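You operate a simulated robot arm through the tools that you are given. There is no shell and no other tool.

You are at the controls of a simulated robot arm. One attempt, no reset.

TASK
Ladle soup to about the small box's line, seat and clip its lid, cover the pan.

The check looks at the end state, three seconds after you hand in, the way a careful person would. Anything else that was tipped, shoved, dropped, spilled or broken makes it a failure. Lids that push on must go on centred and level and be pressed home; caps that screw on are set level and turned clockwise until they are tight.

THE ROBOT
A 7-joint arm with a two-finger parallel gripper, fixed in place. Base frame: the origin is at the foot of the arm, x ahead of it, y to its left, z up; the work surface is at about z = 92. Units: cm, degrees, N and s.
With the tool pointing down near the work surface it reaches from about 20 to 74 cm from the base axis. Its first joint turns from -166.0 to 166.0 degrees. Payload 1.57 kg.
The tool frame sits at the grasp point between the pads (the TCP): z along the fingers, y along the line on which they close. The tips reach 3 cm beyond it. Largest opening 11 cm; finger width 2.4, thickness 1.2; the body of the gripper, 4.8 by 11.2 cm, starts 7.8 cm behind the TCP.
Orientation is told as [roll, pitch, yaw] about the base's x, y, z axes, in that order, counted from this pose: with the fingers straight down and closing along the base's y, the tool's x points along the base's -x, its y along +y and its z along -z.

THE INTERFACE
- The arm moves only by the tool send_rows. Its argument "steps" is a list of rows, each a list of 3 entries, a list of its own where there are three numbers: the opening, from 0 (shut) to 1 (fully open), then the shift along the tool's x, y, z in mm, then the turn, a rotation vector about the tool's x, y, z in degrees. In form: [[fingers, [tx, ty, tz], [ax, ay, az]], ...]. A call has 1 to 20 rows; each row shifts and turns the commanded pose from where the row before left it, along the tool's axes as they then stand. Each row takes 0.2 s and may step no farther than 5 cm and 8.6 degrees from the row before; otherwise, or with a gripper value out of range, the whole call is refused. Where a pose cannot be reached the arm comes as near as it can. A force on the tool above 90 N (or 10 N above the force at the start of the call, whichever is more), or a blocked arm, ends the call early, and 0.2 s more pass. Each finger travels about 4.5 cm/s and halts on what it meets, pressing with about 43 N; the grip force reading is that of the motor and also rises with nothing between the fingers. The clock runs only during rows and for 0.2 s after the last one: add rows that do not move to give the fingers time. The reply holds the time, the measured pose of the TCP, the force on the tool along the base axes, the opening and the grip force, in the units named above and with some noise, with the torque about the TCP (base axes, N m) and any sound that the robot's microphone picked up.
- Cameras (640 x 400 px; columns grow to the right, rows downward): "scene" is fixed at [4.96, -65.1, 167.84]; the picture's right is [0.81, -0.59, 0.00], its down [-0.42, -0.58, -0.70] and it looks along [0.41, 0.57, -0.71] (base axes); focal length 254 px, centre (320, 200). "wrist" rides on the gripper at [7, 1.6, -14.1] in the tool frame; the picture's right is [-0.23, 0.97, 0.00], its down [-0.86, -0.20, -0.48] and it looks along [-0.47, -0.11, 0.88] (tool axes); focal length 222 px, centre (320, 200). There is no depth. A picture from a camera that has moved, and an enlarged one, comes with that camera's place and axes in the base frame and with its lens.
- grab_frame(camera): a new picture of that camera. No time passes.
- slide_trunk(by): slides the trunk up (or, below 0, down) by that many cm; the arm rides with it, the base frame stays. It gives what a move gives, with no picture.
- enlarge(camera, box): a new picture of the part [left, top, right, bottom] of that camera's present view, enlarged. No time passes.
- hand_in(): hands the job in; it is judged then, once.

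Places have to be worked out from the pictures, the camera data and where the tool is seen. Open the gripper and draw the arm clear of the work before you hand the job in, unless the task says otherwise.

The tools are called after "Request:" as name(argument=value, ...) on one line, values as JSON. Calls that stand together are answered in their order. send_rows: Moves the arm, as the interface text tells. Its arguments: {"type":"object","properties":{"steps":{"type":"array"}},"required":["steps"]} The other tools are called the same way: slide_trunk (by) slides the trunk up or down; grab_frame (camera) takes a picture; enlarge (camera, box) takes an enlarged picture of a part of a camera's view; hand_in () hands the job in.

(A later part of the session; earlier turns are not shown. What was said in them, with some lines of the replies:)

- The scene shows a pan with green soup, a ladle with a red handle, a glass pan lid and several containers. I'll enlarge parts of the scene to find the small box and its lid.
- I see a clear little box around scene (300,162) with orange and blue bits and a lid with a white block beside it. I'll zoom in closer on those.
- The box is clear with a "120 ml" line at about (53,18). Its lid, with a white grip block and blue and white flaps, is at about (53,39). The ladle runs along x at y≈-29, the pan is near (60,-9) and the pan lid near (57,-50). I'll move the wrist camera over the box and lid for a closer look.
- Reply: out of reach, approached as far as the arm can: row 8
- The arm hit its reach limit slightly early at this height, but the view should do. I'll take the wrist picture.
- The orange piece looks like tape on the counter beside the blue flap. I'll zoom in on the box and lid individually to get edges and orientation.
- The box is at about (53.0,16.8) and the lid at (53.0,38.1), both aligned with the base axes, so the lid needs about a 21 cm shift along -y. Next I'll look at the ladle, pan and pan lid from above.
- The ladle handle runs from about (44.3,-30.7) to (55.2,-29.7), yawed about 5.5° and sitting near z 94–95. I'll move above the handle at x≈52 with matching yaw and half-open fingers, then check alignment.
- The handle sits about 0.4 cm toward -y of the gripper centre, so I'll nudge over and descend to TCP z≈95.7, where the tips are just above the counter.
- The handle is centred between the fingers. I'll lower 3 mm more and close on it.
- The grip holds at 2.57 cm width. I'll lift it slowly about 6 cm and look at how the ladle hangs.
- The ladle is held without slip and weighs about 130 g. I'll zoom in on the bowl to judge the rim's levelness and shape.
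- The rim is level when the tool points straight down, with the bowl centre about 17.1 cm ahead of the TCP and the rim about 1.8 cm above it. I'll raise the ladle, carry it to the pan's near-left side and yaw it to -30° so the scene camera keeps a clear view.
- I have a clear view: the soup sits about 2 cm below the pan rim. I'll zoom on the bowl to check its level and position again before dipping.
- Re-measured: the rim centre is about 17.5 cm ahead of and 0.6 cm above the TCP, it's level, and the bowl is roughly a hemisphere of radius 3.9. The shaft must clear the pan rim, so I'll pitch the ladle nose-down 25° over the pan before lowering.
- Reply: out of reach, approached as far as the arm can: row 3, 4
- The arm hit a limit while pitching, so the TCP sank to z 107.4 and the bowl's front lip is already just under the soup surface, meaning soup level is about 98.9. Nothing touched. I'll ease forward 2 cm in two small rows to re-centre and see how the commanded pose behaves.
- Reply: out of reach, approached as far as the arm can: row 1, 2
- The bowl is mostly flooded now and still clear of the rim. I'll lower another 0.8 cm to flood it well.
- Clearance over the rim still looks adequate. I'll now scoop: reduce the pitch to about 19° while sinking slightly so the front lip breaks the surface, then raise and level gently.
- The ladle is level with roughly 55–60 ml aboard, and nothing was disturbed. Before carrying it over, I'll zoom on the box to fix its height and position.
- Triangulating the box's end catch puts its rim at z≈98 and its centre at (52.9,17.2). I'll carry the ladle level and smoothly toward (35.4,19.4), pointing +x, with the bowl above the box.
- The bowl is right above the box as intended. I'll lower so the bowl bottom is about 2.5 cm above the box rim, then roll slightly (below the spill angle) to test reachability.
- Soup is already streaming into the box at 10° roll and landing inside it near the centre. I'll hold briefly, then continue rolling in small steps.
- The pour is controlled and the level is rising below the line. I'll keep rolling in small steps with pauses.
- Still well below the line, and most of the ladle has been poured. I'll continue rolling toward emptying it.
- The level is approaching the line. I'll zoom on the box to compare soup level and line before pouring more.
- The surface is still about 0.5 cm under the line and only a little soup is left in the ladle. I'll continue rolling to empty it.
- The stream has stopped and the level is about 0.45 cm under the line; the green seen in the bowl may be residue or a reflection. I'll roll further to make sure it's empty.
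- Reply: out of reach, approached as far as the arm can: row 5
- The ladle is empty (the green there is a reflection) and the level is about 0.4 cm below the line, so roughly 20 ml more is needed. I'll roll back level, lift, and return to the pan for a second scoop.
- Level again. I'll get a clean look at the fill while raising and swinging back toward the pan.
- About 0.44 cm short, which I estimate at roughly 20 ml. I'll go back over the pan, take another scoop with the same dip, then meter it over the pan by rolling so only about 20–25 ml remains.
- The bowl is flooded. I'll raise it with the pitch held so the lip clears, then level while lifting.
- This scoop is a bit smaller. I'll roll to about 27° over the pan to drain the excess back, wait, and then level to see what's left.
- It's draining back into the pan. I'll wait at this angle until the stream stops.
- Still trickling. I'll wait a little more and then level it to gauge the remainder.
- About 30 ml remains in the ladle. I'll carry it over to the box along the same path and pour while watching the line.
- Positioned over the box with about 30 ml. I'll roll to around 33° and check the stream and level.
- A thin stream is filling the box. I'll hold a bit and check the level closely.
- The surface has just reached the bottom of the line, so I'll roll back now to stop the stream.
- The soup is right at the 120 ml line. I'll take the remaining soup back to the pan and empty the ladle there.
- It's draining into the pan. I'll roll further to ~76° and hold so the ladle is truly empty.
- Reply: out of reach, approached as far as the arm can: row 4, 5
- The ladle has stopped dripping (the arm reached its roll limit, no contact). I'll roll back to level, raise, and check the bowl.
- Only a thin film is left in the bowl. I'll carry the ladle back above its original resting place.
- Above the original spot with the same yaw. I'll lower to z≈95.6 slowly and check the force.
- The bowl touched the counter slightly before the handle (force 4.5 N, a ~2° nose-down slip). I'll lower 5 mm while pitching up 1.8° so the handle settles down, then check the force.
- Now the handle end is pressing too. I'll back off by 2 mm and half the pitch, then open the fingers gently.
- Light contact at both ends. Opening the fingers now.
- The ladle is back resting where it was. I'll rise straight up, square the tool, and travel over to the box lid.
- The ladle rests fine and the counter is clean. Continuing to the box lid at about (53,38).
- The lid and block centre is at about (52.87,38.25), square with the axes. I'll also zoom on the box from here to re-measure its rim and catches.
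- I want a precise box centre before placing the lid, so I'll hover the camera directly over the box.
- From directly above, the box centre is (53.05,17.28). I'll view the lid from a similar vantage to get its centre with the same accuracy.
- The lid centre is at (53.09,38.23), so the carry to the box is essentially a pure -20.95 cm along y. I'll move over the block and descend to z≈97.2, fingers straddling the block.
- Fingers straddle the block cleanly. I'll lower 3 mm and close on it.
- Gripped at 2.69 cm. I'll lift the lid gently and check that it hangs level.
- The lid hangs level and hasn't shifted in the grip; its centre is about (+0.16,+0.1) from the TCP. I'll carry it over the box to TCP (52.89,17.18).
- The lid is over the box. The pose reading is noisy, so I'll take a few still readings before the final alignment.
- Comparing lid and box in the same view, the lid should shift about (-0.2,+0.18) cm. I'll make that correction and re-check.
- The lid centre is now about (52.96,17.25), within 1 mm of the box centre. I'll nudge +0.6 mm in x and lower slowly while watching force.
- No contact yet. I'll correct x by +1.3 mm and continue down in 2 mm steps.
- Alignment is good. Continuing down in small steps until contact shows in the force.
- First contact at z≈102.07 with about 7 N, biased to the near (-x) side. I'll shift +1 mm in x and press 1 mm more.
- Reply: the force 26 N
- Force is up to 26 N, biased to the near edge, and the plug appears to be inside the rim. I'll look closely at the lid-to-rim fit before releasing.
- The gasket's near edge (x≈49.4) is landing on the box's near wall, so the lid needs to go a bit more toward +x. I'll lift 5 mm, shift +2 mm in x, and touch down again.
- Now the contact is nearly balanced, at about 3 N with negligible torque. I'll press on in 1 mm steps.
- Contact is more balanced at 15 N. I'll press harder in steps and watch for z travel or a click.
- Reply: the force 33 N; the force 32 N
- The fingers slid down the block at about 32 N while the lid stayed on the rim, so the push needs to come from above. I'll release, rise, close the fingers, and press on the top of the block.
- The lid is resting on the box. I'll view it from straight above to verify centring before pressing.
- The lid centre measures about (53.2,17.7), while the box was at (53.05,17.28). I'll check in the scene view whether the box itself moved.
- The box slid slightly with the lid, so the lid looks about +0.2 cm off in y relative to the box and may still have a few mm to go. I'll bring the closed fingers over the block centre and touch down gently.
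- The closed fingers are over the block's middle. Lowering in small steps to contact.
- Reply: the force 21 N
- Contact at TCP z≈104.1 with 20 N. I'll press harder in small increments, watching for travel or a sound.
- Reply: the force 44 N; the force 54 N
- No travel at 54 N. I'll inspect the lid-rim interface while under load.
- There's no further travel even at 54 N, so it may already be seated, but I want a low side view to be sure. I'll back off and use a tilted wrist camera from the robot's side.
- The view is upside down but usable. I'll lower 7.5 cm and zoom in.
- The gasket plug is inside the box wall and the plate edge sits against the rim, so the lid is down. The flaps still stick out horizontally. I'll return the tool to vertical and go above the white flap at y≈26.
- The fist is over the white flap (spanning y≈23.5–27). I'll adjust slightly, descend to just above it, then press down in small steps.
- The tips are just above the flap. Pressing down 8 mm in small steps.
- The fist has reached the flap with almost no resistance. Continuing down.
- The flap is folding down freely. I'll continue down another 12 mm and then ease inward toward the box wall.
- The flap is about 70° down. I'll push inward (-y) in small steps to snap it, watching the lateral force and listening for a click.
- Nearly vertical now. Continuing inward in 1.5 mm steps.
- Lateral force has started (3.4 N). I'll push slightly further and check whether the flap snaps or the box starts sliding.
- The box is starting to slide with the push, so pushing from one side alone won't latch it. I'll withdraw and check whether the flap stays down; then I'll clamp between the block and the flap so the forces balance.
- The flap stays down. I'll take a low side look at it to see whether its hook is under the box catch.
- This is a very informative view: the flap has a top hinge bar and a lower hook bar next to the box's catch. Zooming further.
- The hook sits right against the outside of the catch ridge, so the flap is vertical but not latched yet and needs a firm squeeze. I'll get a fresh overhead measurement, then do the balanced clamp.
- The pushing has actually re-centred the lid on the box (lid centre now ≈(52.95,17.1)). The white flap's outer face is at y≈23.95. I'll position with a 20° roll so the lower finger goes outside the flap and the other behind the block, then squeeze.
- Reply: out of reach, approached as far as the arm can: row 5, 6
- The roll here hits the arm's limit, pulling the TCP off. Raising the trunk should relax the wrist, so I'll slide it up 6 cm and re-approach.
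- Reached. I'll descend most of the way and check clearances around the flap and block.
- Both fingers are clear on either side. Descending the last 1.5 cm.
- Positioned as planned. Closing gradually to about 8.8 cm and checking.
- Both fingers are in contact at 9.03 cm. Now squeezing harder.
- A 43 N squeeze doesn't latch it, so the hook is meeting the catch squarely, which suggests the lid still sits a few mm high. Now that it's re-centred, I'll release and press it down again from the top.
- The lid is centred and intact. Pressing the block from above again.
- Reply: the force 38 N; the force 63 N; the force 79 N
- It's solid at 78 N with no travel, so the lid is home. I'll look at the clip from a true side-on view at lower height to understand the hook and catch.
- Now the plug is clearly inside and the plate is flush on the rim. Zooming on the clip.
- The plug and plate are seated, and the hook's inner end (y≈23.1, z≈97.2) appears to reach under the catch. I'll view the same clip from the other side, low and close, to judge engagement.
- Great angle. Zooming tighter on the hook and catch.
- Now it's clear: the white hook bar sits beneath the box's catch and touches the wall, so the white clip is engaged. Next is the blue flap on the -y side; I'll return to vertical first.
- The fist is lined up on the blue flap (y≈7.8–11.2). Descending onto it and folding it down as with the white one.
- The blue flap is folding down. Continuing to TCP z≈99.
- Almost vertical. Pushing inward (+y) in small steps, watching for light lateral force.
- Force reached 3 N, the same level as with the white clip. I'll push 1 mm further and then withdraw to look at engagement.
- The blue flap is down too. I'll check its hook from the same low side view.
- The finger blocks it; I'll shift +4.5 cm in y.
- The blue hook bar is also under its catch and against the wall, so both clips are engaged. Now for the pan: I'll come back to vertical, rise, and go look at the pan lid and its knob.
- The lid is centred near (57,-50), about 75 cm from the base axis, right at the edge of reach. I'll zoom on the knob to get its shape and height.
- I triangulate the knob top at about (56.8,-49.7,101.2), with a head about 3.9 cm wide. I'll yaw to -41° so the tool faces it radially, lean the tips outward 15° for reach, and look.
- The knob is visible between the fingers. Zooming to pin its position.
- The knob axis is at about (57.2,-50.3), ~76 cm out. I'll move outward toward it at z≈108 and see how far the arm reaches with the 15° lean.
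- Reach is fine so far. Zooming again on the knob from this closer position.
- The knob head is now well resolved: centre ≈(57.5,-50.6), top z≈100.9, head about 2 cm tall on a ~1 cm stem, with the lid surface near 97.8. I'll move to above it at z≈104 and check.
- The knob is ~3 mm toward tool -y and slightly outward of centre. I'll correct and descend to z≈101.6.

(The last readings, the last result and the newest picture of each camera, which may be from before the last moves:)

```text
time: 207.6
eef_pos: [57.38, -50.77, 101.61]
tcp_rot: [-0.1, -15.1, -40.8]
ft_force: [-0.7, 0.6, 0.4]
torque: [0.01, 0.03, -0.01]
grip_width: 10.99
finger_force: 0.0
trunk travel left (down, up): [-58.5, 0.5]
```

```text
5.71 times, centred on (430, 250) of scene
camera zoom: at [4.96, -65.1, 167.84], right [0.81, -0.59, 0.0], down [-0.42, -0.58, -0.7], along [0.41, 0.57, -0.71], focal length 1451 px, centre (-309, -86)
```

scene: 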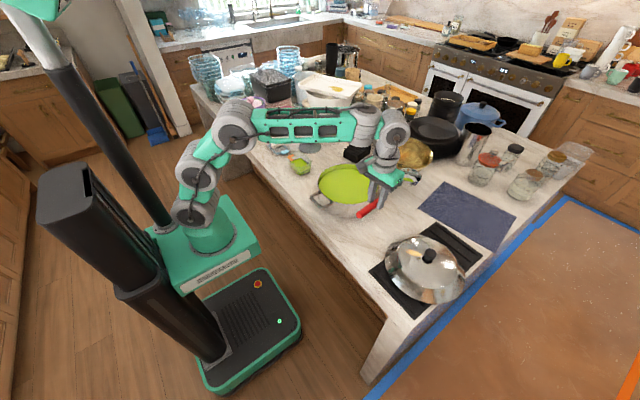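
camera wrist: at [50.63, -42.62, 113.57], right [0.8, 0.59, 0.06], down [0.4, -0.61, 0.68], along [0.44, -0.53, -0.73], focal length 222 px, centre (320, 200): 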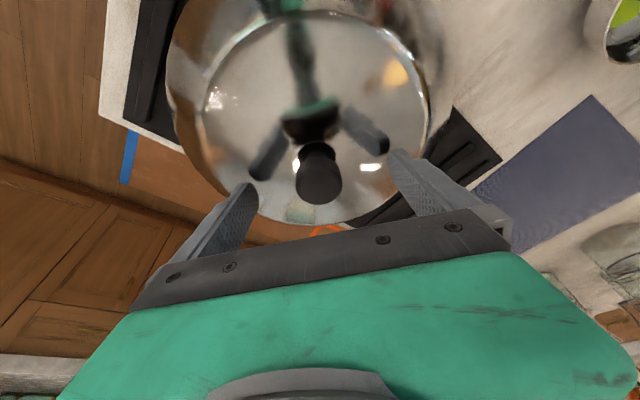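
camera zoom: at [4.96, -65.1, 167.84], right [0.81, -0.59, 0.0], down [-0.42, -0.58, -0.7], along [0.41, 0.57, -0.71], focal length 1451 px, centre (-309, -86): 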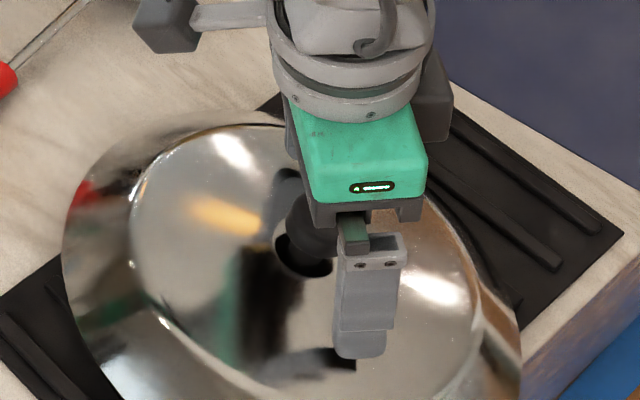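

The knob head is centred between the fingers. Closing gently on it.

Request:
send_rows(steps=[[0.8, [0, 0, 0], [0, 0, 0]], [0.6, [0, 0, 0], [0, 0, 0]], [0.45, [0, 0, 0], [0, 0, 0]], [0.35, [0, 0, 0], [0, 0, 0]], [0.25, [0, 0, 0], [0, 0, 0]], [0.15, [0, 0, 0], [0, 0, 0]], [0.1, [0, 0, 0], [0, 0, 0]], [0.1, [0, 0, 0], [0, 0, 0]]])

Request:
grab_frame(camera="wrist")

```text
time: 209.4
eef_pos: [57.55, -50.84, 101.88]
tcp_rot: [0.0, -15.2, -40.8]
ft_force: [3.2, -1.1, 16.4]
torque: [0.18, 0.16, -0.07]
grip_width: 3.33
finger_force: 27.0
trunk travel left (down, up): [-58.5, 0.5]
```

```text
taken
camera wrist: at [50.6, -42.55, 113.81], right [0.8, 0.59, 0.06], down [0.4, -0.61, 0.69], along [0.44, -0.53, -0.72], focal length 222 px, centre (320, 200)
```

wrist: 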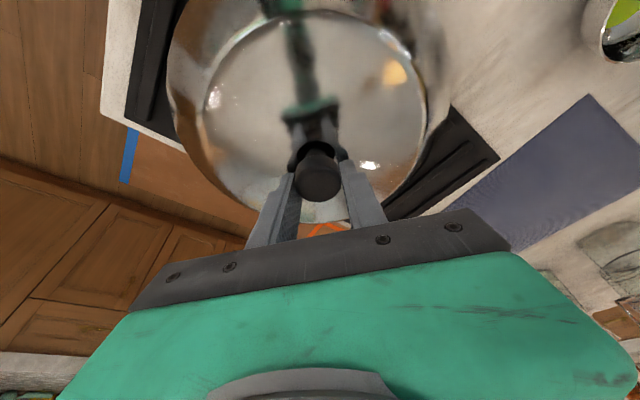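

Gripped, but there's 16 N pushing up: the tips touch the lid's dome. I'll open slightly, raise 3 mm, and close again.

Request:
send_rows(steps=[[0.4, [0, 0, 0], [0, 0, 0]], [0.4, [-0.8, 0, -2.9], [0, 0, 0]], [0.4, [0, 0, 0], [0, 0, 0]], [0.2, [0, 0, 0], [0, 0, 0]], [0.1, [0, 0, 0], [0, 0, 0]], [0, [0, 0, 0], [0, 0, 0]], [0, [0, 0, 0], [0, 0, 0]]])

```text
time: 211.0
eef_pos: [57.37, -50.64, 101.84]
tcp_rot: [0.0, -14.8, -40.8]
ft_force: [-3.7, 2.7, 3.5]
torque: [0.46, 0.62, -0.09]
grip_width: 3.31
finger_force: 39.6
trunk travel left (down, up): [-58.5, 0.5]
```

The grip is now clean with low residual force. I'll lift slowly by 1.5 cm and check.

Request:
send_rows(steps=[[0, [-0.8, 0, -2.9], [0, 0, 0]], [0, [-1.3, 0, -4.8], [0, 0, 0]], [0, [-1.8, 0, -6.8], [0, 0, 0]], [0, [0, 0, 0], [0, 0, 0]], [0, [0, 0, 0], [0, 0, 0]]])

Request:
enlarge(camera="scene", box=[360, 200, 490, 310])

Request:
grab_frame(camera="wrist")

```text
time: 212.2
eef_pos: [57.45, -50.73, 103.44]
tcp_rot: [0.0, -14.9, -40.9]
ft_force: [0.3, 0.0, -3.7]
torque: [0.01, 0.02, -0.01]
grip_width: 3.35
finger_force: 41.0
trunk travel left (down, up): [-58.5, 0.5]
```

```text
3.64 times, centred on (425, 255) of scene
camera zoom: at [4.96, -65.1, 167.84], right [0.81, -0.59, 0.0], down [-0.42, -0.58, -0.7], along [0.41, 0.57, -0.71], focal length 924 px, centre (-62, 0)
```

zoom: 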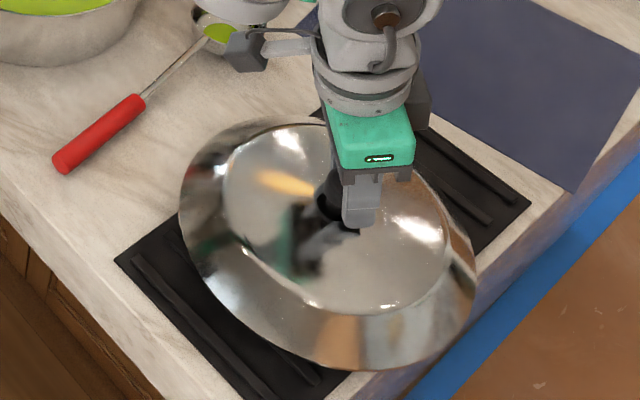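

```text
taken
camera wrist: at [50.58, -42.58, 115.44], right [0.8, 0.59, 0.06], down [0.4, -0.61, 0.68], along [0.44, -0.52, -0.73], focal length 222 px, centre (320, 200)
```

wrist: 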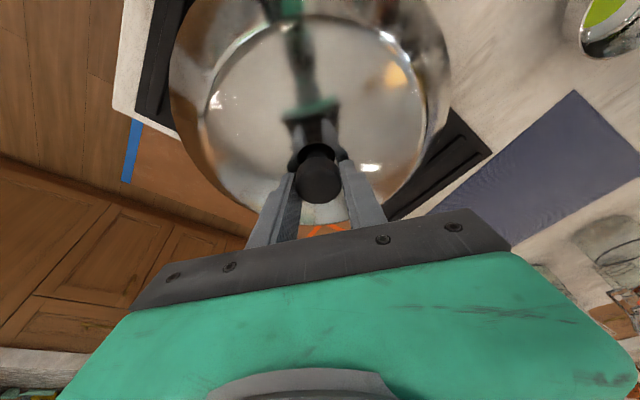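

The lid (≈3.7 N) lifts cleanly and hangs level. I'll raise it further while drawing inward, so it clears the ladle and pan rim before travelling.

Request:
send_rows(steps=[[0, [-2.6, 0, -9.7], [0, 0, 0]], [0, [-2.6, 0, -9.7], [0, 0, 0]], [0, [-2.6, 0, -9.7], [0, 0, 0]], [0, [11.3, 0, -16], [0, 0, 0]], [0, [11.3, 0, -16], [0, 0, 0]], [0, [11.3, 0, -16], [0, 0, 0]], [0, [11.3, 0, -16], [0, 0, 0]], [0, [0, 0, 0], [0, 0, 0]], [0, [0, 0, 0], [0, 0, 0]]])

Request:
grab_frame(camera="scene")

Request:
enlarge(camera="scene", box=[340, 170, 480, 280])

```text
time: 214.2
eef_pos: [52.76, -46.82, 111.57]
tcp_rot: [0.1, -14.9, -40.8]
ft_force: [0.0, -0.5, -2.7]
torque: [0.01, 0.01, 0.01]
grip_width: 3.33
finger_force: 41.0
trunk travel left (down, up): [-58.5, 0.5]
```

```text
taken
```

scene: 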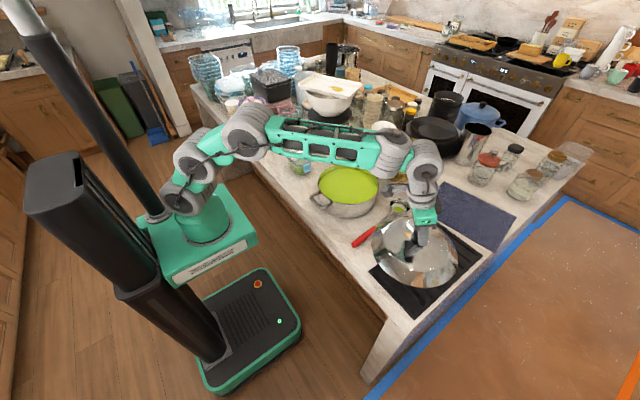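

```text
3.64 times, centred on (410, 225) of scene
camera zoom: at [4.96, -65.1, 167.84], right [0.81, -0.59, 0.0], down [-0.42, -0.58, -0.7], along [0.41, 0.57, -0.71], focal length 924 px, centre (-7, 109)
```

zoom: 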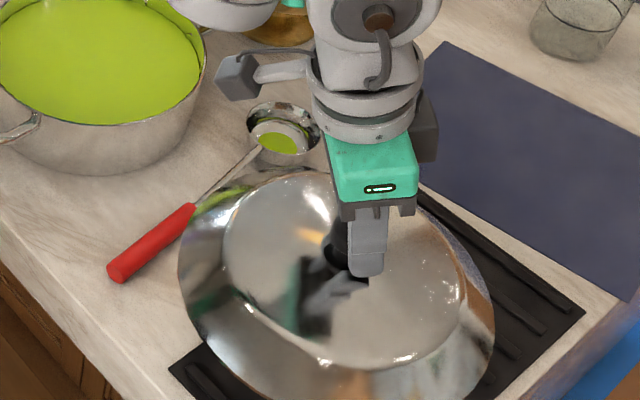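

The lid is clear (rim ≈103). I'll raise 3 cm more and carry it across toward the pan with orientation fixed.

Request:
send_rows(steps=[[0, [-2.6, 0, -9.7], [0, 0, 0]], [0, [-2.6, 0, -9.7], [0, 0, 0]], [0, [-2.6, 0, -9.7], [0, 0, 0]], [0, [5.2, 8.8, -1.4], [0, 0, 0]], [0, [10.4, 17.5, -2.8], [0, 0, 0]], [0, [10.4, 17.5, -2.8], [0, 0, 0]], [0, [10.4, 17.5, -2.8], [0, 0, 0]], [0, [10.4, 17.5, -2.8], [0, 0, 0]], [0, [10.4, 17.5, -2.8], [0, 0, 0]], [0, [10.4, 17.5, -2.8], [0, 0, 0]], [0, [10.4, 17.5, -2.8], [0, 0, 0]], [0, [10.4, 17.5, -2.8], [0, 0, 0]], [0, [5.2, 8.8, -1.4], [0, 0, 0]], [0, [0, 0, 0], [0, 0, 0]]])

Request:
grab_frame(camera="scene")

```text
time: 217.2
eef_pos: [55.91, -28.46, 114.6]
tcp_rot: [0.0, -15.0, -40.9]
ft_force: [-0.3, -0.7, -3.1]
torque: [-0.02, 0.03, -0.01]
grip_width: 3.31
finger_force: 41.0
trunk travel left (down, up): [-58.5, 0.5]
```

```text
taken
```

scene: 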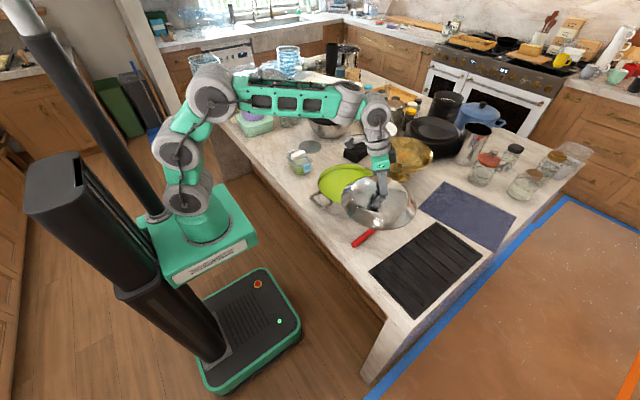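

Request:
send_rows(steps=[[0, [5.2, 8.6, -1.4], [0, 0, 0]], [0, [10.5, 17.3, -2.8], [0, 0, 0]], [0, [10.5, 17.3, -2.8], [0, 0, 0]], [0, [10.5, 17.3, -2.8], [0, 0, 0]], [0, [10.5, 17.3, -2.8], [0, 0, 0]], [0, [10.5, 17.3, -2.8], [0, 0, 0]], [0, [10.5, 17.3, -2.8], [0, 0, 0]], [0, [10.5, 17.3, -2.8], [0, 0, 0]], [0, [10.5, 17.3, -2.8], [0, 0, 0]], [0, [5.3, 8.6, -1.4], [0, 0, 0]], [0, [0, 0, 0], [0, 0, 0]], [0, [0, 0, 0], [0, 0, 0]]])

Request:
grab_frame(camera="wrist")

Request:
enlarge(camera="scene", box=[290, 140, 410, 230])

```text
time: 219.8
eef_pos: [58.58, -10.46, 114.32]
tcp_rot: [0.0, -15.0, -40.9]
ft_force: [-0.4, 0.0, -3.6]
torque: [0.0, -0.01, 0.01]
grip_width: 3.3
finger_force: 41.4
trunk travel left (down, up): [-58.5, 0.5]
```

```text
taken
camera wrist: at [51.83, -2.22, 126.26], right [0.8, 0.59, 0.06], down [0.4, -0.61, 0.68], along [0.44, -0.53, -0.73], focal length 222 px, centre (320, 200)
```

wrist: 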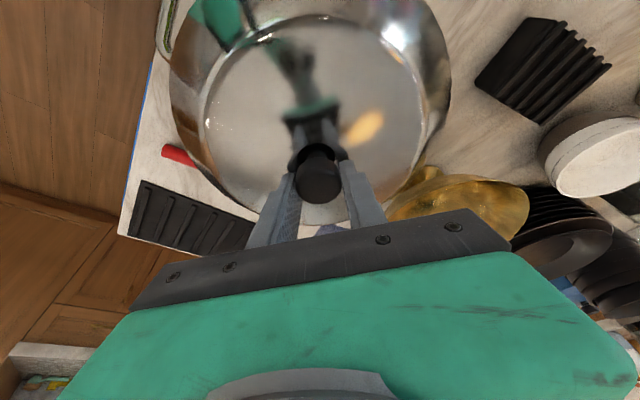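

```text
4.44 times, centred on (350, 185) of scene
camera zoom: at [4.96, -65.1, 167.84], right [0.81, -0.59, 0.0], down [-0.42, -0.58, -0.7], along [0.41, 0.57, -0.71], focal length 1129 px, centre (187, 267)
```

zoom: 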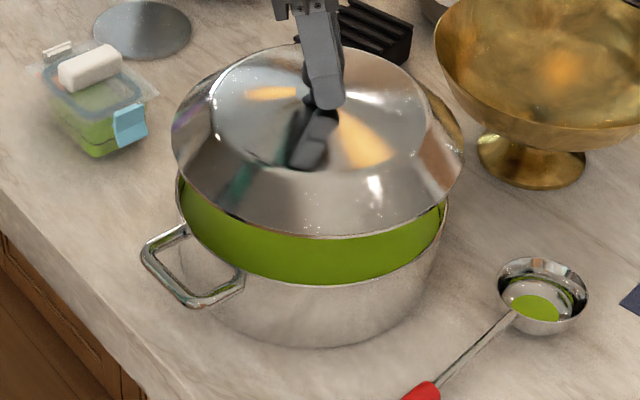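

The lid is centred above the pan within about 2 mm and looks level. Lowering 4.5 cm and re-checking.

Request:
send_rows(steps=[[0, [1.3, 0, 4.8], [0, 0, 0]], [0, [2.6, 0, 9.7], [0, 0, 0]], [0, [2.6, 0, 9.7], [0, 0, 0]], [0, [2.6, 0, 9.7], [0, 0, 0]], [0, [1.3, 0, 4.8], [0, 0, 0]], [0, [1.3, 0, 4.8], [0, 0, 0]], [0, [0, 0, 0], [0, 0, 0]]])

Request:
enlarge(camera="scene", box=[300, 145, 400, 220])

```text
time: 221.4
eef_pos: [58.55, -10.41, 109.88]
tcp_rot: [0.1, -14.9, -40.7]
ft_force: [0.0, 0.4, -3.9]
torque: [0.0, -0.01, 0.02]
grip_width: 3.3
finger_force: 41.3
trunk travel left (down, up): [-58.5, 0.5]
```

```text
5.33 times, centred on (350, 182) of scene
camera zoom: at [4.96, -65.1, 167.84], right [0.81, -0.59, 0.0], down [-0.42, -0.58, -0.7], along [0.41, 0.57, -0.71], focal length 1354 px, centre (160, 293)
```

zoom: 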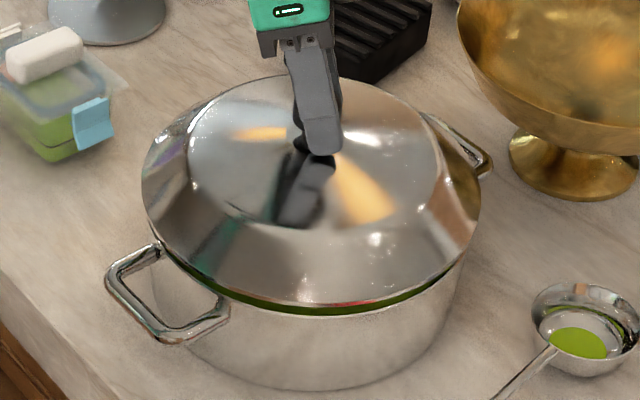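

Concentric with a uniform gap of about 1 cm. Lowering in small steps until contact.

Request:
send_rows(steps=[[0, [1, 0, 3.9], [0, 0, 0]], [0, [0.8, 0, 2.9], [0, 0, 0]], [0, [0.5, 0, 1.9], [0, 0, 0]], [0, [0, 0, 0], [0, 0, 0]]])

Request:
enlarge(camera="scene", box=[300, 145, 400, 220])

```text
time: 222.4
eef_pos: [58.63, -10.46, 109.11]
tcp_rot: [0.0, -15.0, -40.9]
ft_force: [-0.2, -0.1, -4.4]
torque: [0.03, -0.01, 0.02]
grip_width: 3.27
finger_force: 41.0
trunk travel left (down, up): [-58.5, 0.5]
```

```text
5.33 times, centred on (350, 182) of scene
camera zoom: at [4.96, -65.1, 167.84], right [0.81, -0.59, 0.0], down [-0.42, -0.58, -0.7], along [0.41, 0.57, -0.71], focal length 1354 px, centre (160, 293)
```

zoom: 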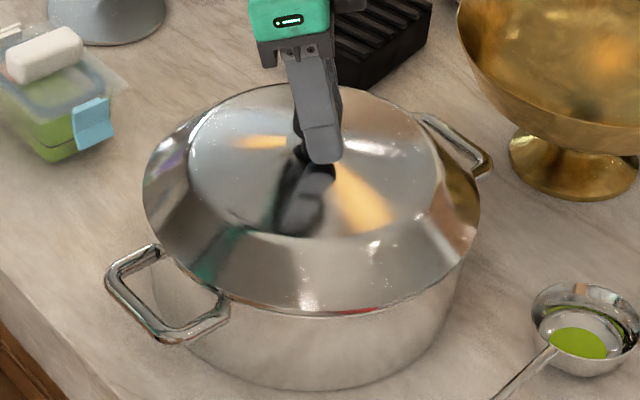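

Request:
send_rows(steps=[[0, [0.5, 0, 1.9], [0, 0, 0]], [0, [0.5, 0, 1.9], [0, 0, 0]], [0, [0, 0, 0], [0, 0, 0]]])

Request:
send_rows(steps=[[0, [0.5, 0, 1.9], [0, 0, 0]], [0, [0.5, 0, 1.9], [0, 0, 0]], [0, [0, 0, 0], [0, 0, 0]]])

Request:
enlarge(camera="scene", box=[300, 145, 400, 220])

```text
time: 223.2
eef_pos: [58.61, -10.46, 108.82]
tcp_rot: [0.0, -14.9, -40.9]
ft_force: [0.0, -0.6, -4.0]
torque: [0.01, -0.02, 0.01]
grip_width: 3.29
finger_force: 41.0
trunk travel left (down, up): [-58.5, 0.5]
```

```text
time: 224.0
eef_pos: [58.64, -10.25, 108.56]
tcp_rot: [0.1, -15.2, -40.9]
ft_force: [-2.0, -1.3, 17.7]
torque: [0.51, 1.05, -0.28]
grip_width: 3.3
finger_force: 41.2
trunk travel left (down, up): [-58.5, 0.5]
```

```text
5.33 times, centred on (350, 182) of scene
camera zoom: at [4.96, -65.1, 167.84], right [0.81, -0.59, 0.0], down [-0.42, -0.58, -0.7], along [0.41, 0.57, -0.71], focal length 1354 px, centre (160, 293)
```

zoom: 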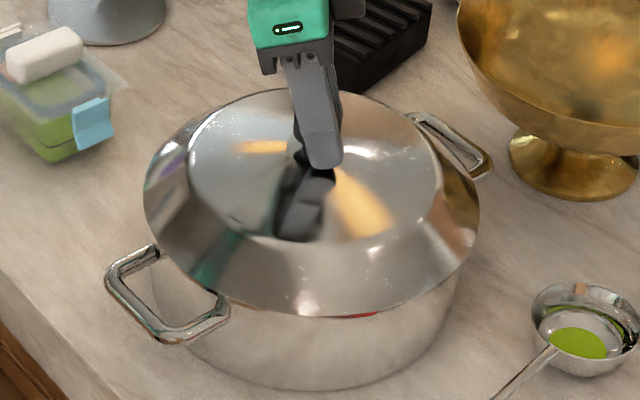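

The lid has made contact on the pan rim, slightly near-side first. I'll back off 1.5 mm of press and open the fingers so it settles level.

Request:
send_rows(steps=[[0, [-0.4, 0, -1.5], [0, 0, 0]], [0, [0, 0, 0], [0, 0, 0]]])

```text
time: 224.6
eef_pos: [58.71, -10.5, 108.63]
tcp_rot: [0.1, -15.2, -40.9]
ft_force: [1.2, -1.7, 12.7]
torque: [-0.88, -0.84, -0.22]
grip_width: 3.3
finger_force: 41.0
trunk travel left (down, up): [-58.5, 0.5]
```

Request:
send_rows(steps=[[0, [-0.2, 0, -0.8], [0, 0, 0]], [0, [0, 0, 0], [0, 0, 0]]])

Request:
send_rows(steps=[[0.33, [0, 0, 0], [0, 0, 0]], [0.36, [0, 0, 0], [0, 0, 0]], [0.45, [0, 0, 0], [0, 0, 0]], [0.6, [0, 0, 0], [0, 0, 0]], [0.8, [0, 0, 0], [0, 0, 0]], [0.8, [0, 0, 0], [0, 0, 0]]])

Request:
enlarge(camera="scene", box=[300, 145, 400, 220])

Request:
grab_frame(camera="wrist")

```text
time: 225.2
eef_pos: [58.68, -10.47, 108.6]
tcp_rot: [0.0, -15.0, -40.8]
ft_force: [3.6, -2.3, 8.8]
torque: [-0.54, -0.72, -0.02]
grip_width: 3.28
finger_force: 40.4
trunk travel left (down, up): [-58.5, 0.5]
```

```text
time: 226.6
eef_pos: [58.66, -10.36, 108.55]
tcp_rot: [0.0, -15.0, -40.8]
ft_force: [0.3, -0.6, 0.1]
torque: [0.02, 0.03, -0.02]
grip_width: 8.81
finger_force: 0.1
trunk travel left (down, up): [-58.5, 0.5]
```

```text
5.33 times, centred on (350, 182) of scene
camera zoom: at [4.96, -65.1, 167.84], right [0.81, -0.59, 0.0], down [-0.42, -0.58, -0.7], along [0.41, 0.57, -0.71], focal length 1354 px, centre (160, 293)
```

zoom: 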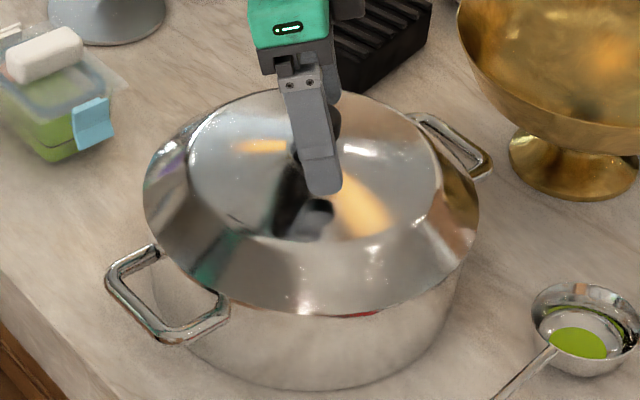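

```text
taken
camera wrist: at [51.85, -2.21, 120.51], right [0.8, 0.59, 0.06], down [0.4, -0.61, 0.68], along [0.44, -0.52, -0.73], focal length 222 px, centre (320, 200)
```

wrist: 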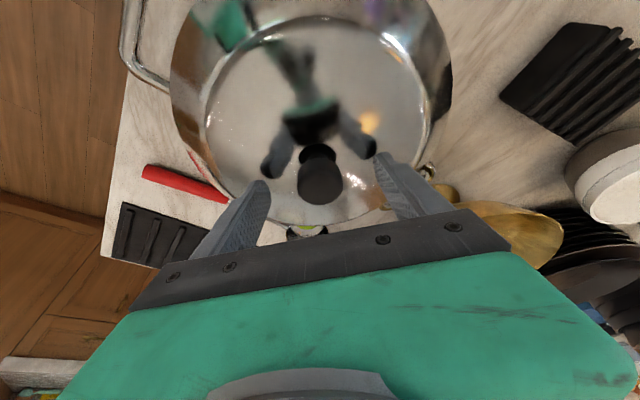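

The lid rests on the pan. I'll raise straight up clear of the knob, then inspect.

Request:
send_rows(steps=[[0.8, [-2.6, 0, -9.7], [0, 0, 0]], [0.8, [-5.2, 0, -19.3], [0, 0, 0]], [0.8, [-5.2, 0, -19.3], [0, 0, 0]], [0.8, [-5.2, 0, -19.3], [0, 0, 0]], [0.8, [0, 0, 0], [0, 5, 0]], [0.8, [20, 0, 0], [0, 5, 0]], [0.8, [30, 0, 0], [0, 5, 0]], [0.8, [40, 0, 0], [0, 0, -6]], [0.8, [40, 0, 0], [0, 0, -6]], [0.8, [40, 0, 0], [0, 0, -6]], [0.8, [20, 0, 0], [0, 0, -6]], [0.8, [0, 0, 0], [0, 0, -6]], [0.8, [0, 0, 0], [0, 0, -6]], [0.8, [0, 0, 0], [0, 0, -5]], [0.8, [0, 0, 0], [0, 0, 0]]])

Request:
grab_frame(camera="scene")

Request:
enlarge(camera="scene", box=[300, 145, 400, 220])

Request:
grab_frame(camera="wrist")

```text
time: 229.8
eef_pos: [43.27, 0.47, 115.0]
tcp_rot: [0.0, 0.0, 0.2]
ft_force: [0.3, -0.2, 0.2]
torque: [0.01, 0.0, -0.03]
grip_width: 8.79
finger_force: 0.1
trunk travel left (down, up): [-58.5, 0.5]
```

```text
taken
```

scene: 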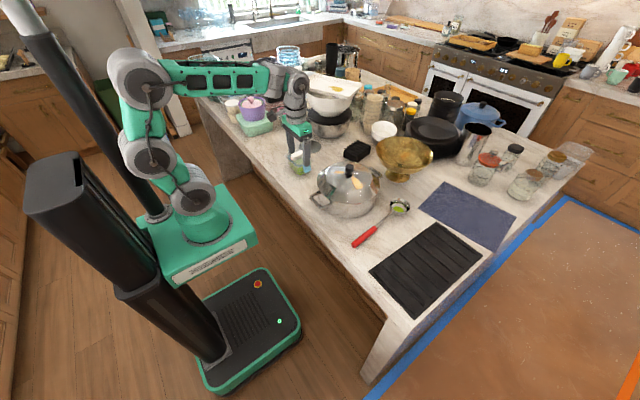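

```text
5.33 times, centred on (350, 182) of scene
camera zoom: at [4.96, -65.1, 167.84], right [0.81, -0.59, 0.0], down [-0.42, -0.58, -0.7], along [0.41, 0.57, -0.71], focal length 1354 px, centre (160, 293)
```

zoom: 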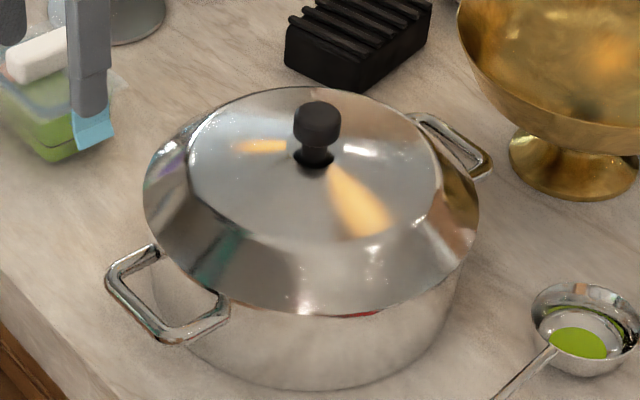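

```text
taken
camera wrist: at [36.25, 2.21, 129.17], right [0.22, 0.97, 0.0], down [0.86, -0.2, 0.48], along [0.47, -0.11, -0.88], focal length 222 px, centre (320, 200)
```

wrist: 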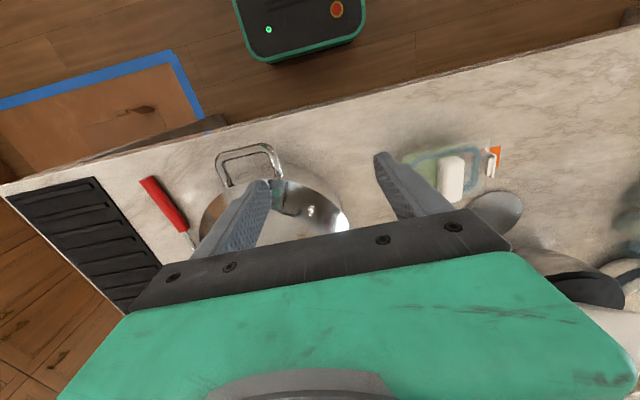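

The pan is covered with the lid level. I'll draw the arm back clear and inspect everything once more.

Request:
send_rows(steps=[[0.8, [20, 0, -20], [0, 0, 0]], [0.8, [20, 10, -30], [0, 0, 0]], [0.8, [20, 20, -30], [0, 0, 0]], [0.8, [20, 20, -20], [0, 0, 0]], [0.8, [10, 20, 0], [0, 0, 0]], [0.8, [0, 0, 0], [0, 0, 0]]])

Request:
enlarge(camera="scene", box=[275, 130, 330, 180])

Request:
enlarge(camera="scene", box=[305, 155, 355, 215])

Request:
enlarge(camera="scene", box=[345, 155, 415, 225])

Request:
grab_frame(camera="wrist")

```text
time: 231.2
eef_pos: [34.4, 7.7, 124.94]
tcp_rot: [0.0, 0.0, 0.2]
ft_force: [0.4, -1.0, -0.2]
torque: [0.0, 0.0, -0.03]
grip_width: 8.8
finger_force: 0.0
trunk travel left (down, up): [-58.5, 0.5]
```

```text
8.00 times, centred on (302, 155) of scene
camera zoom: at [4.96, -65.1, 167.84], right [0.81, -0.59, 0.0], down [-0.42, -0.58, -0.7], along [0.41, 0.57, -0.71], focal length 2032 px, centre (460, 560)
```

zoom: 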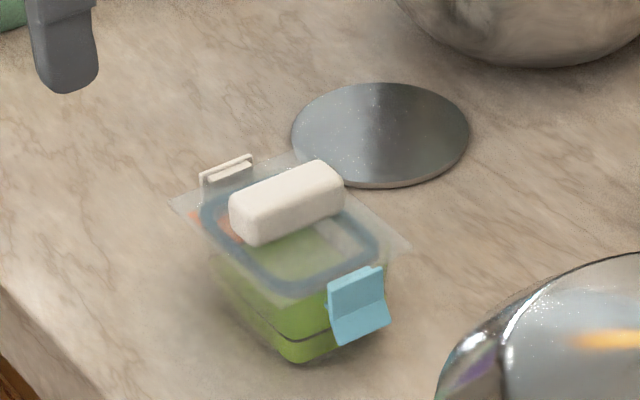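

```text
6.67 times, centred on (330, 185) of scene
camera zoom: at [4.96, -65.1, 167.84], right [0.81, -0.59, 0.0], down [-0.42, -0.58, -0.7], along [0.41, 0.57, -0.71], focal length 1693 px, centre (253, 300)
```

zoom: 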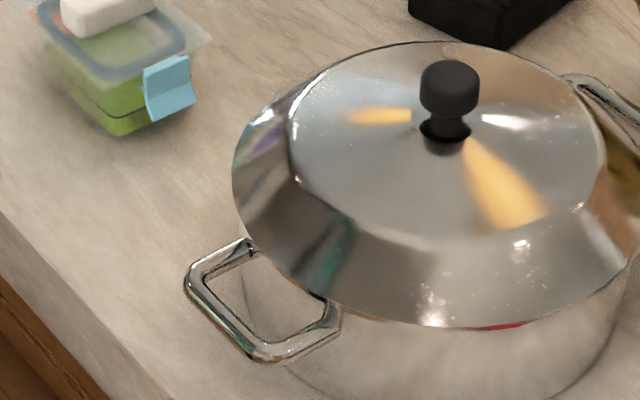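

```text
5.71 times, centred on (380, 190) of scene
camera zoom: at [4.96, -65.1, 167.84], right [0.81, -0.59, 0.0], down [-0.42, -0.58, -0.7], along [0.41, 0.57, -0.71], focal length 1451 px, centre (-23, 257)
```

zoom: 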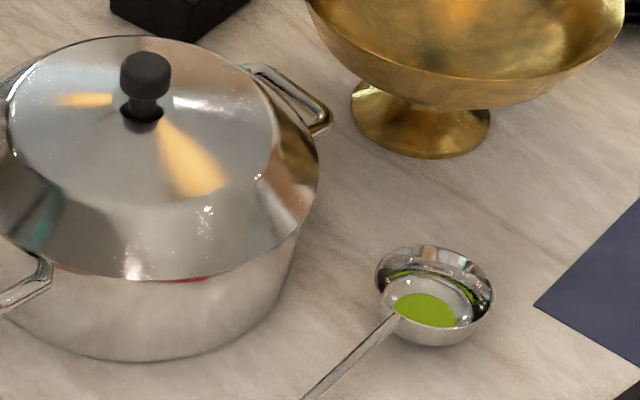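

```text
taken
camera wrist: at [27.48, 9.34, 139.15], right [0.22, 0.97, 0.0], down [0.86, -0.2, 0.48], along [0.47, -0.11, -0.88], focal length 222 px, centre (320, 200)
```

wrist: 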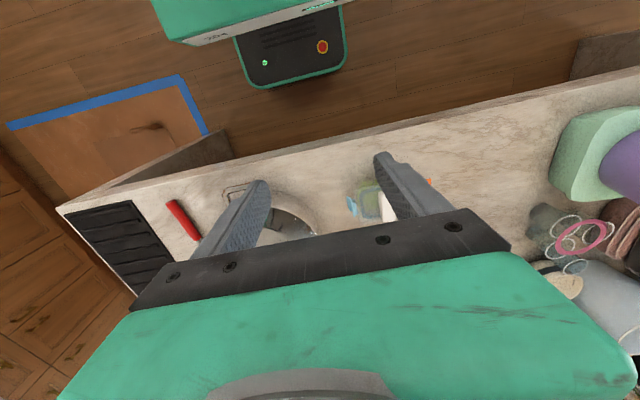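

Everything looks right. For certainty I'll take one low side view of the pan lid and the box to confirm both are level.

Request:
send_rows(steps=[[0.5, [10, 0, 0], [0, -7.4, 0]], [0.2, [0, 0, 0], [0, -7.4, 0]], [0, [0, 0, 0], [0, -7.4, 0]], [0, [0, 0, 0], [0, -7.4, 0]], [0, [0, 0, 0], [0, -7.4, 0]], [0, [0, 0, 0], [0, -7.4, 0]], [0, [0, 0, 0], [0, -7.4, 0]], [0, [20.6, 0, 12.4], [0, -7, 0]], [0, [25.7, 0, 15.5], [0, 0, 0]], [0, [25.7, 0, 15.5], [0, 0, 0]], [0, [25.7, 0, 15.5], [0, 0, 0]], [0, [25.7, 0, 15.5], [0, 0, 0]], [0, [25.7, 0, 15.5], [0, 0, 0]], [0, [20, 0, 12], [0, 0, 0]], [0, [0, 0, 0], [0, 0, 0]]])

Request:
grab_frame(camera="wrist")

```text
time: 234.6
eef_pos: [36.09, 13.03, 110.57]
tcp_rot: [15.8, -59.4, -13.5]
ft_force: [0.7, 0.3, 0.5]
torque: [0.02, -0.03, -0.01]
grip_width: 0.0
finger_force: 21.2
out of reach, approached as far as the arm can: row 8, 11, 12, 13
trunk travel left (down, up): [-58.5, 0.5]
stopped in row 15: the arm was blocked; the commanded pose is now the measured one
```

```text
taken
camera wrist: at [20.36, 14.68, 111.83], right [0.11, 0.94, 0.33], down [0.01, -0.33, 0.94], along [0.99, -0.1, -0.05], focal length 222 px, centre (320, 200)
```

wrist: 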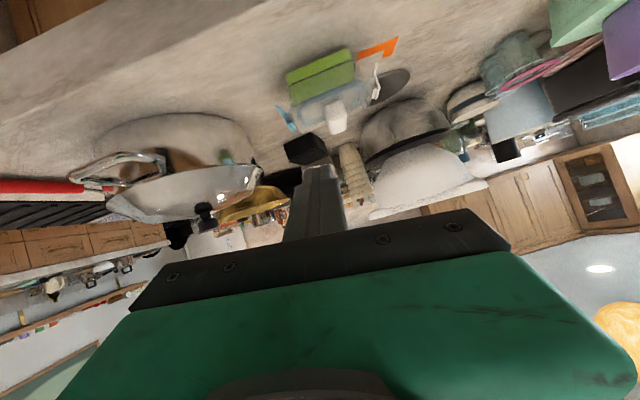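

The arm ran into its own limits there (too close to its base). I'll check the scene before moving out.

Request:
grab_frame(camera="scene")

Request:
enlarge(camera="wrist", box=[70, 90, 290, 250])

Request:
enlarge(camera="wrist", box=[270, 30, 420, 150])

```text
taken
```

scene: 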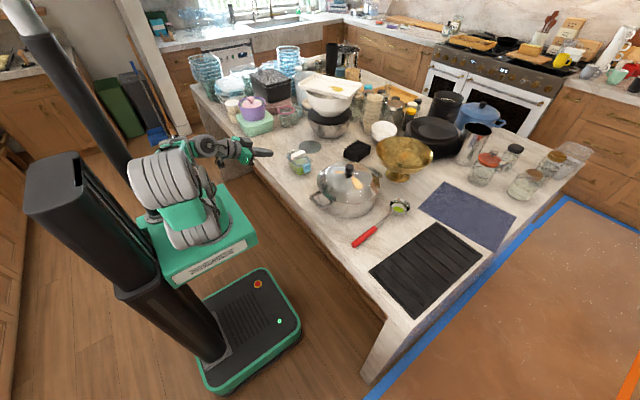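

```text
2.50 times, centred on (180, 170) of wrist
camera zoom: at [20.36, 14.68, 111.83], right [0.11, 0.94, 0.33], down [0.01, -0.33, 0.94], along [0.99, -0.1, -0.05], focal length 555 px, centre (670, 275)
```

zoom: 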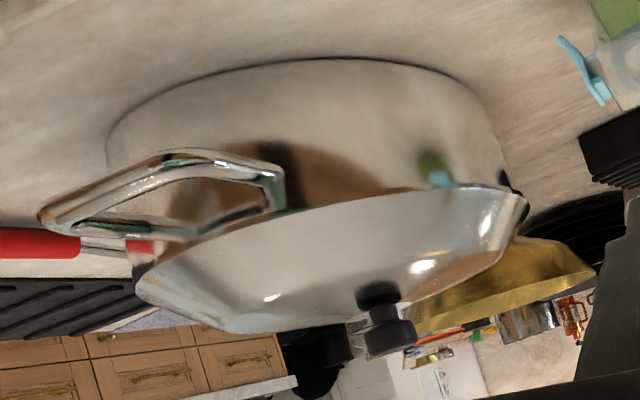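

```text
3.33 times, centred on (345, 90) of wrist
camera zoom: at [20.36, 14.68, 111.83], right [0.11, 0.94, 0.33], down [0.01, -0.33, 0.94], along [0.99, -0.1, -0.05], focal length 740 px, centre (237, 567)
```

zoom: 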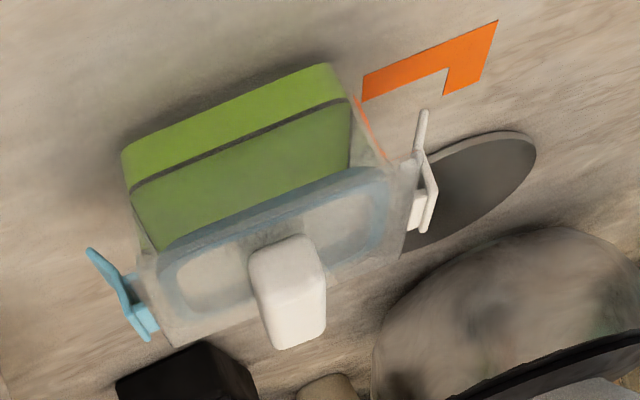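

The pan lid checks out as level (its rim matches the predicted level projection). I'll zoom on the two clips from this angle to double-check their closure.

Request:
enlarge(camera="wrist", box=[350, 50, 400, 110])

Request:
enlarge(camera="wrist", box=[265, 90, 325, 150])

```text
6.67 times, centred on (375, 80) of wrist
camera zoom: at [20.36, 14.68, 111.83], right [0.11, 0.94, 0.33], down [0.01, -0.33, 0.94], along [0.99, -0.1, -0.05], focal length 1481 px, centre (-47, 1000)
```

zoom: 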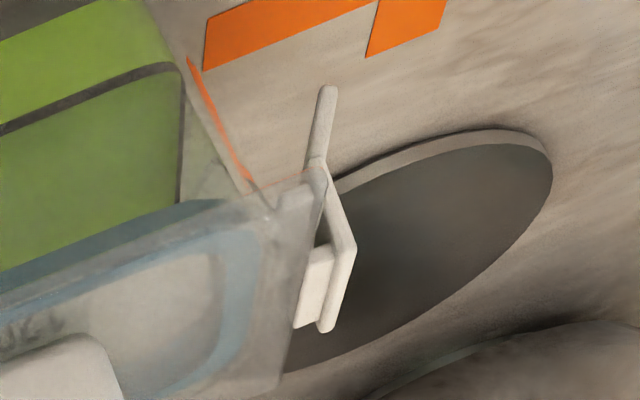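

```text
6.67 times, centred on (295, 120) of wrist
camera zoom: at [20.36, 14.68, 111.83], right [0.11, 0.94, 0.33], down [0.01, -0.33, 0.94], along [0.99, -0.1, -0.05], focal length 1481 px, centre (487, 733)
```

zoom: 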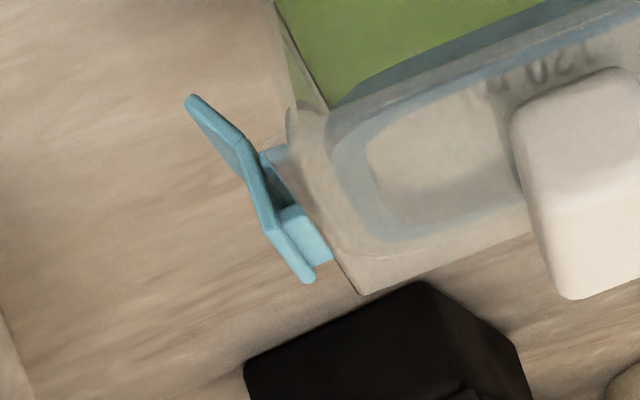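

Both clips are vertical with hooks under their catches, the box and pan lids are level, and nothing else has been disturbed. I'll unfold the arm gently, moving up and straightening the tool.

Request:
send_rows(steps=[[0, [-12, 0, -7], [0, 0, 0]], [0, [-17, 0, -10], [0, 0, 0]], [0, [-17, 0, -10], [0, 0, 0]], [0, [-17, 0, -10], [0, 0, 0]], [0, [0, 0, 0], [0, 0, 0]]])

Request:
grab_frame(camera="scene")

```text
time: 235.8
eef_pos: [35.99, 11.74, 117.61]
tcp_rot: [15.2, -59.3, -12.9]
ft_force: [-0.8, -0.8, 0.1]
torque: [0.0, -0.02, 0.01]
grip_width: 0.0
finger_force: 21.7
trunk travel left (down, up): [-58.5, 0.5]
```

```text
taken
```

scene: 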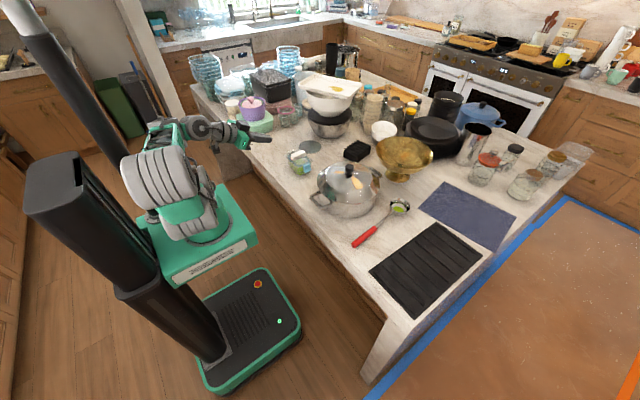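

The arm moves freely again. I'll straighten the tool, rise a little, and open the gripper.

Request:
send_rows(steps=[[0, [-17, 0, -10], [0, 7, 0]], [0, [-5, 0, -8], [0, 7, 0]], [0, [0, 0, -10], [0, 7, 0]], [0.2, [0, 0, 0], [0, 7, 0]], [0.4, [0, 0, 0], [0, 7, 0]], [0.6, [0, 0, 0], [0, 7, 0]], [0.8, [0, 0, 0], [0, 7, 0]], [1, [0, 0, 0], [0, 7, 0]], [1, [0, 0, 0], [0, 0, 0]], [1, [0, 0, 0], [0, 0, 0]]])

Request:
grab_frame(camera="scene")

Request:
enlarge(camera="scene", box=[275, 130, 415, 240])

```text
time: 238.0
eef_pos: [34.66, 11.61, 121.26]
tcp_rot: [7.7, -4.1, -0.5]
ft_force: [0.1, 1.3, 0.6]
torque: [0.01, -0.02, 0.02]
grip_width: 10.99
finger_force: 0.0
trunk travel left (down, up): [-58.5, 0.5]
```

```text
taken
```

scene: 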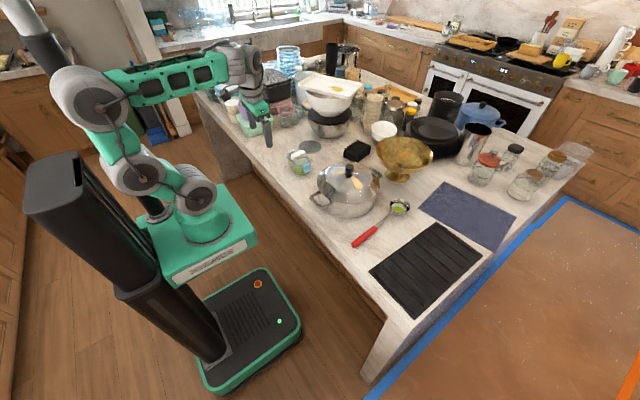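

```text
3.64 times, centred on (345, 185) of scene
camera zoom: at [4.96, -65.1, 167.84], right [0.81, -0.59, 0.0], down [-0.42, -0.58, -0.7], along [0.41, 0.57, -0.71], focal length 924 px, centre (229, 254)
```

zoom: 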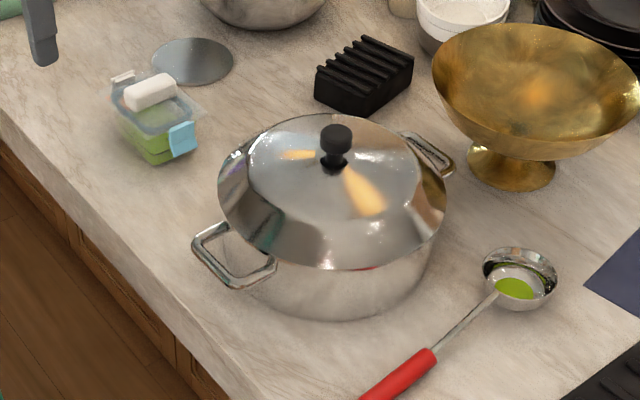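

The box is filled to the line with its lid seated and both clips hooked. The pan is covered level, the ladle is back in place, and the arm is clear with the gripper open, so I'm handing in.

Request:
hand_in()

```text
The job is handed in.
```

I finished the job and handed it in; I haven't seen the check's result.

- **Soup:** the small box is filled to its 120 ml line. It took two scoops, and I poured the rest of the second one back into the pan.
- **Box lid:** it is seated, and it did not move further under about 78 N. Both clips are down, and in close side views each hook sits under its catch. I heard no click on either one.
- **Pan:** the lid is on, within a few millimetres of centre, and looks level.
- **Ladle:** it is back where it was, with a little soup still in the bowl.

The box slid a few millimetres while I closed the clips. Near the end the arm stopped against a limit close to its own base while I was moving it for a side view. I saw nothing moved or spilled. The arm is clear with the gripper open, and the trunk is still raised 6 cm from where it started.
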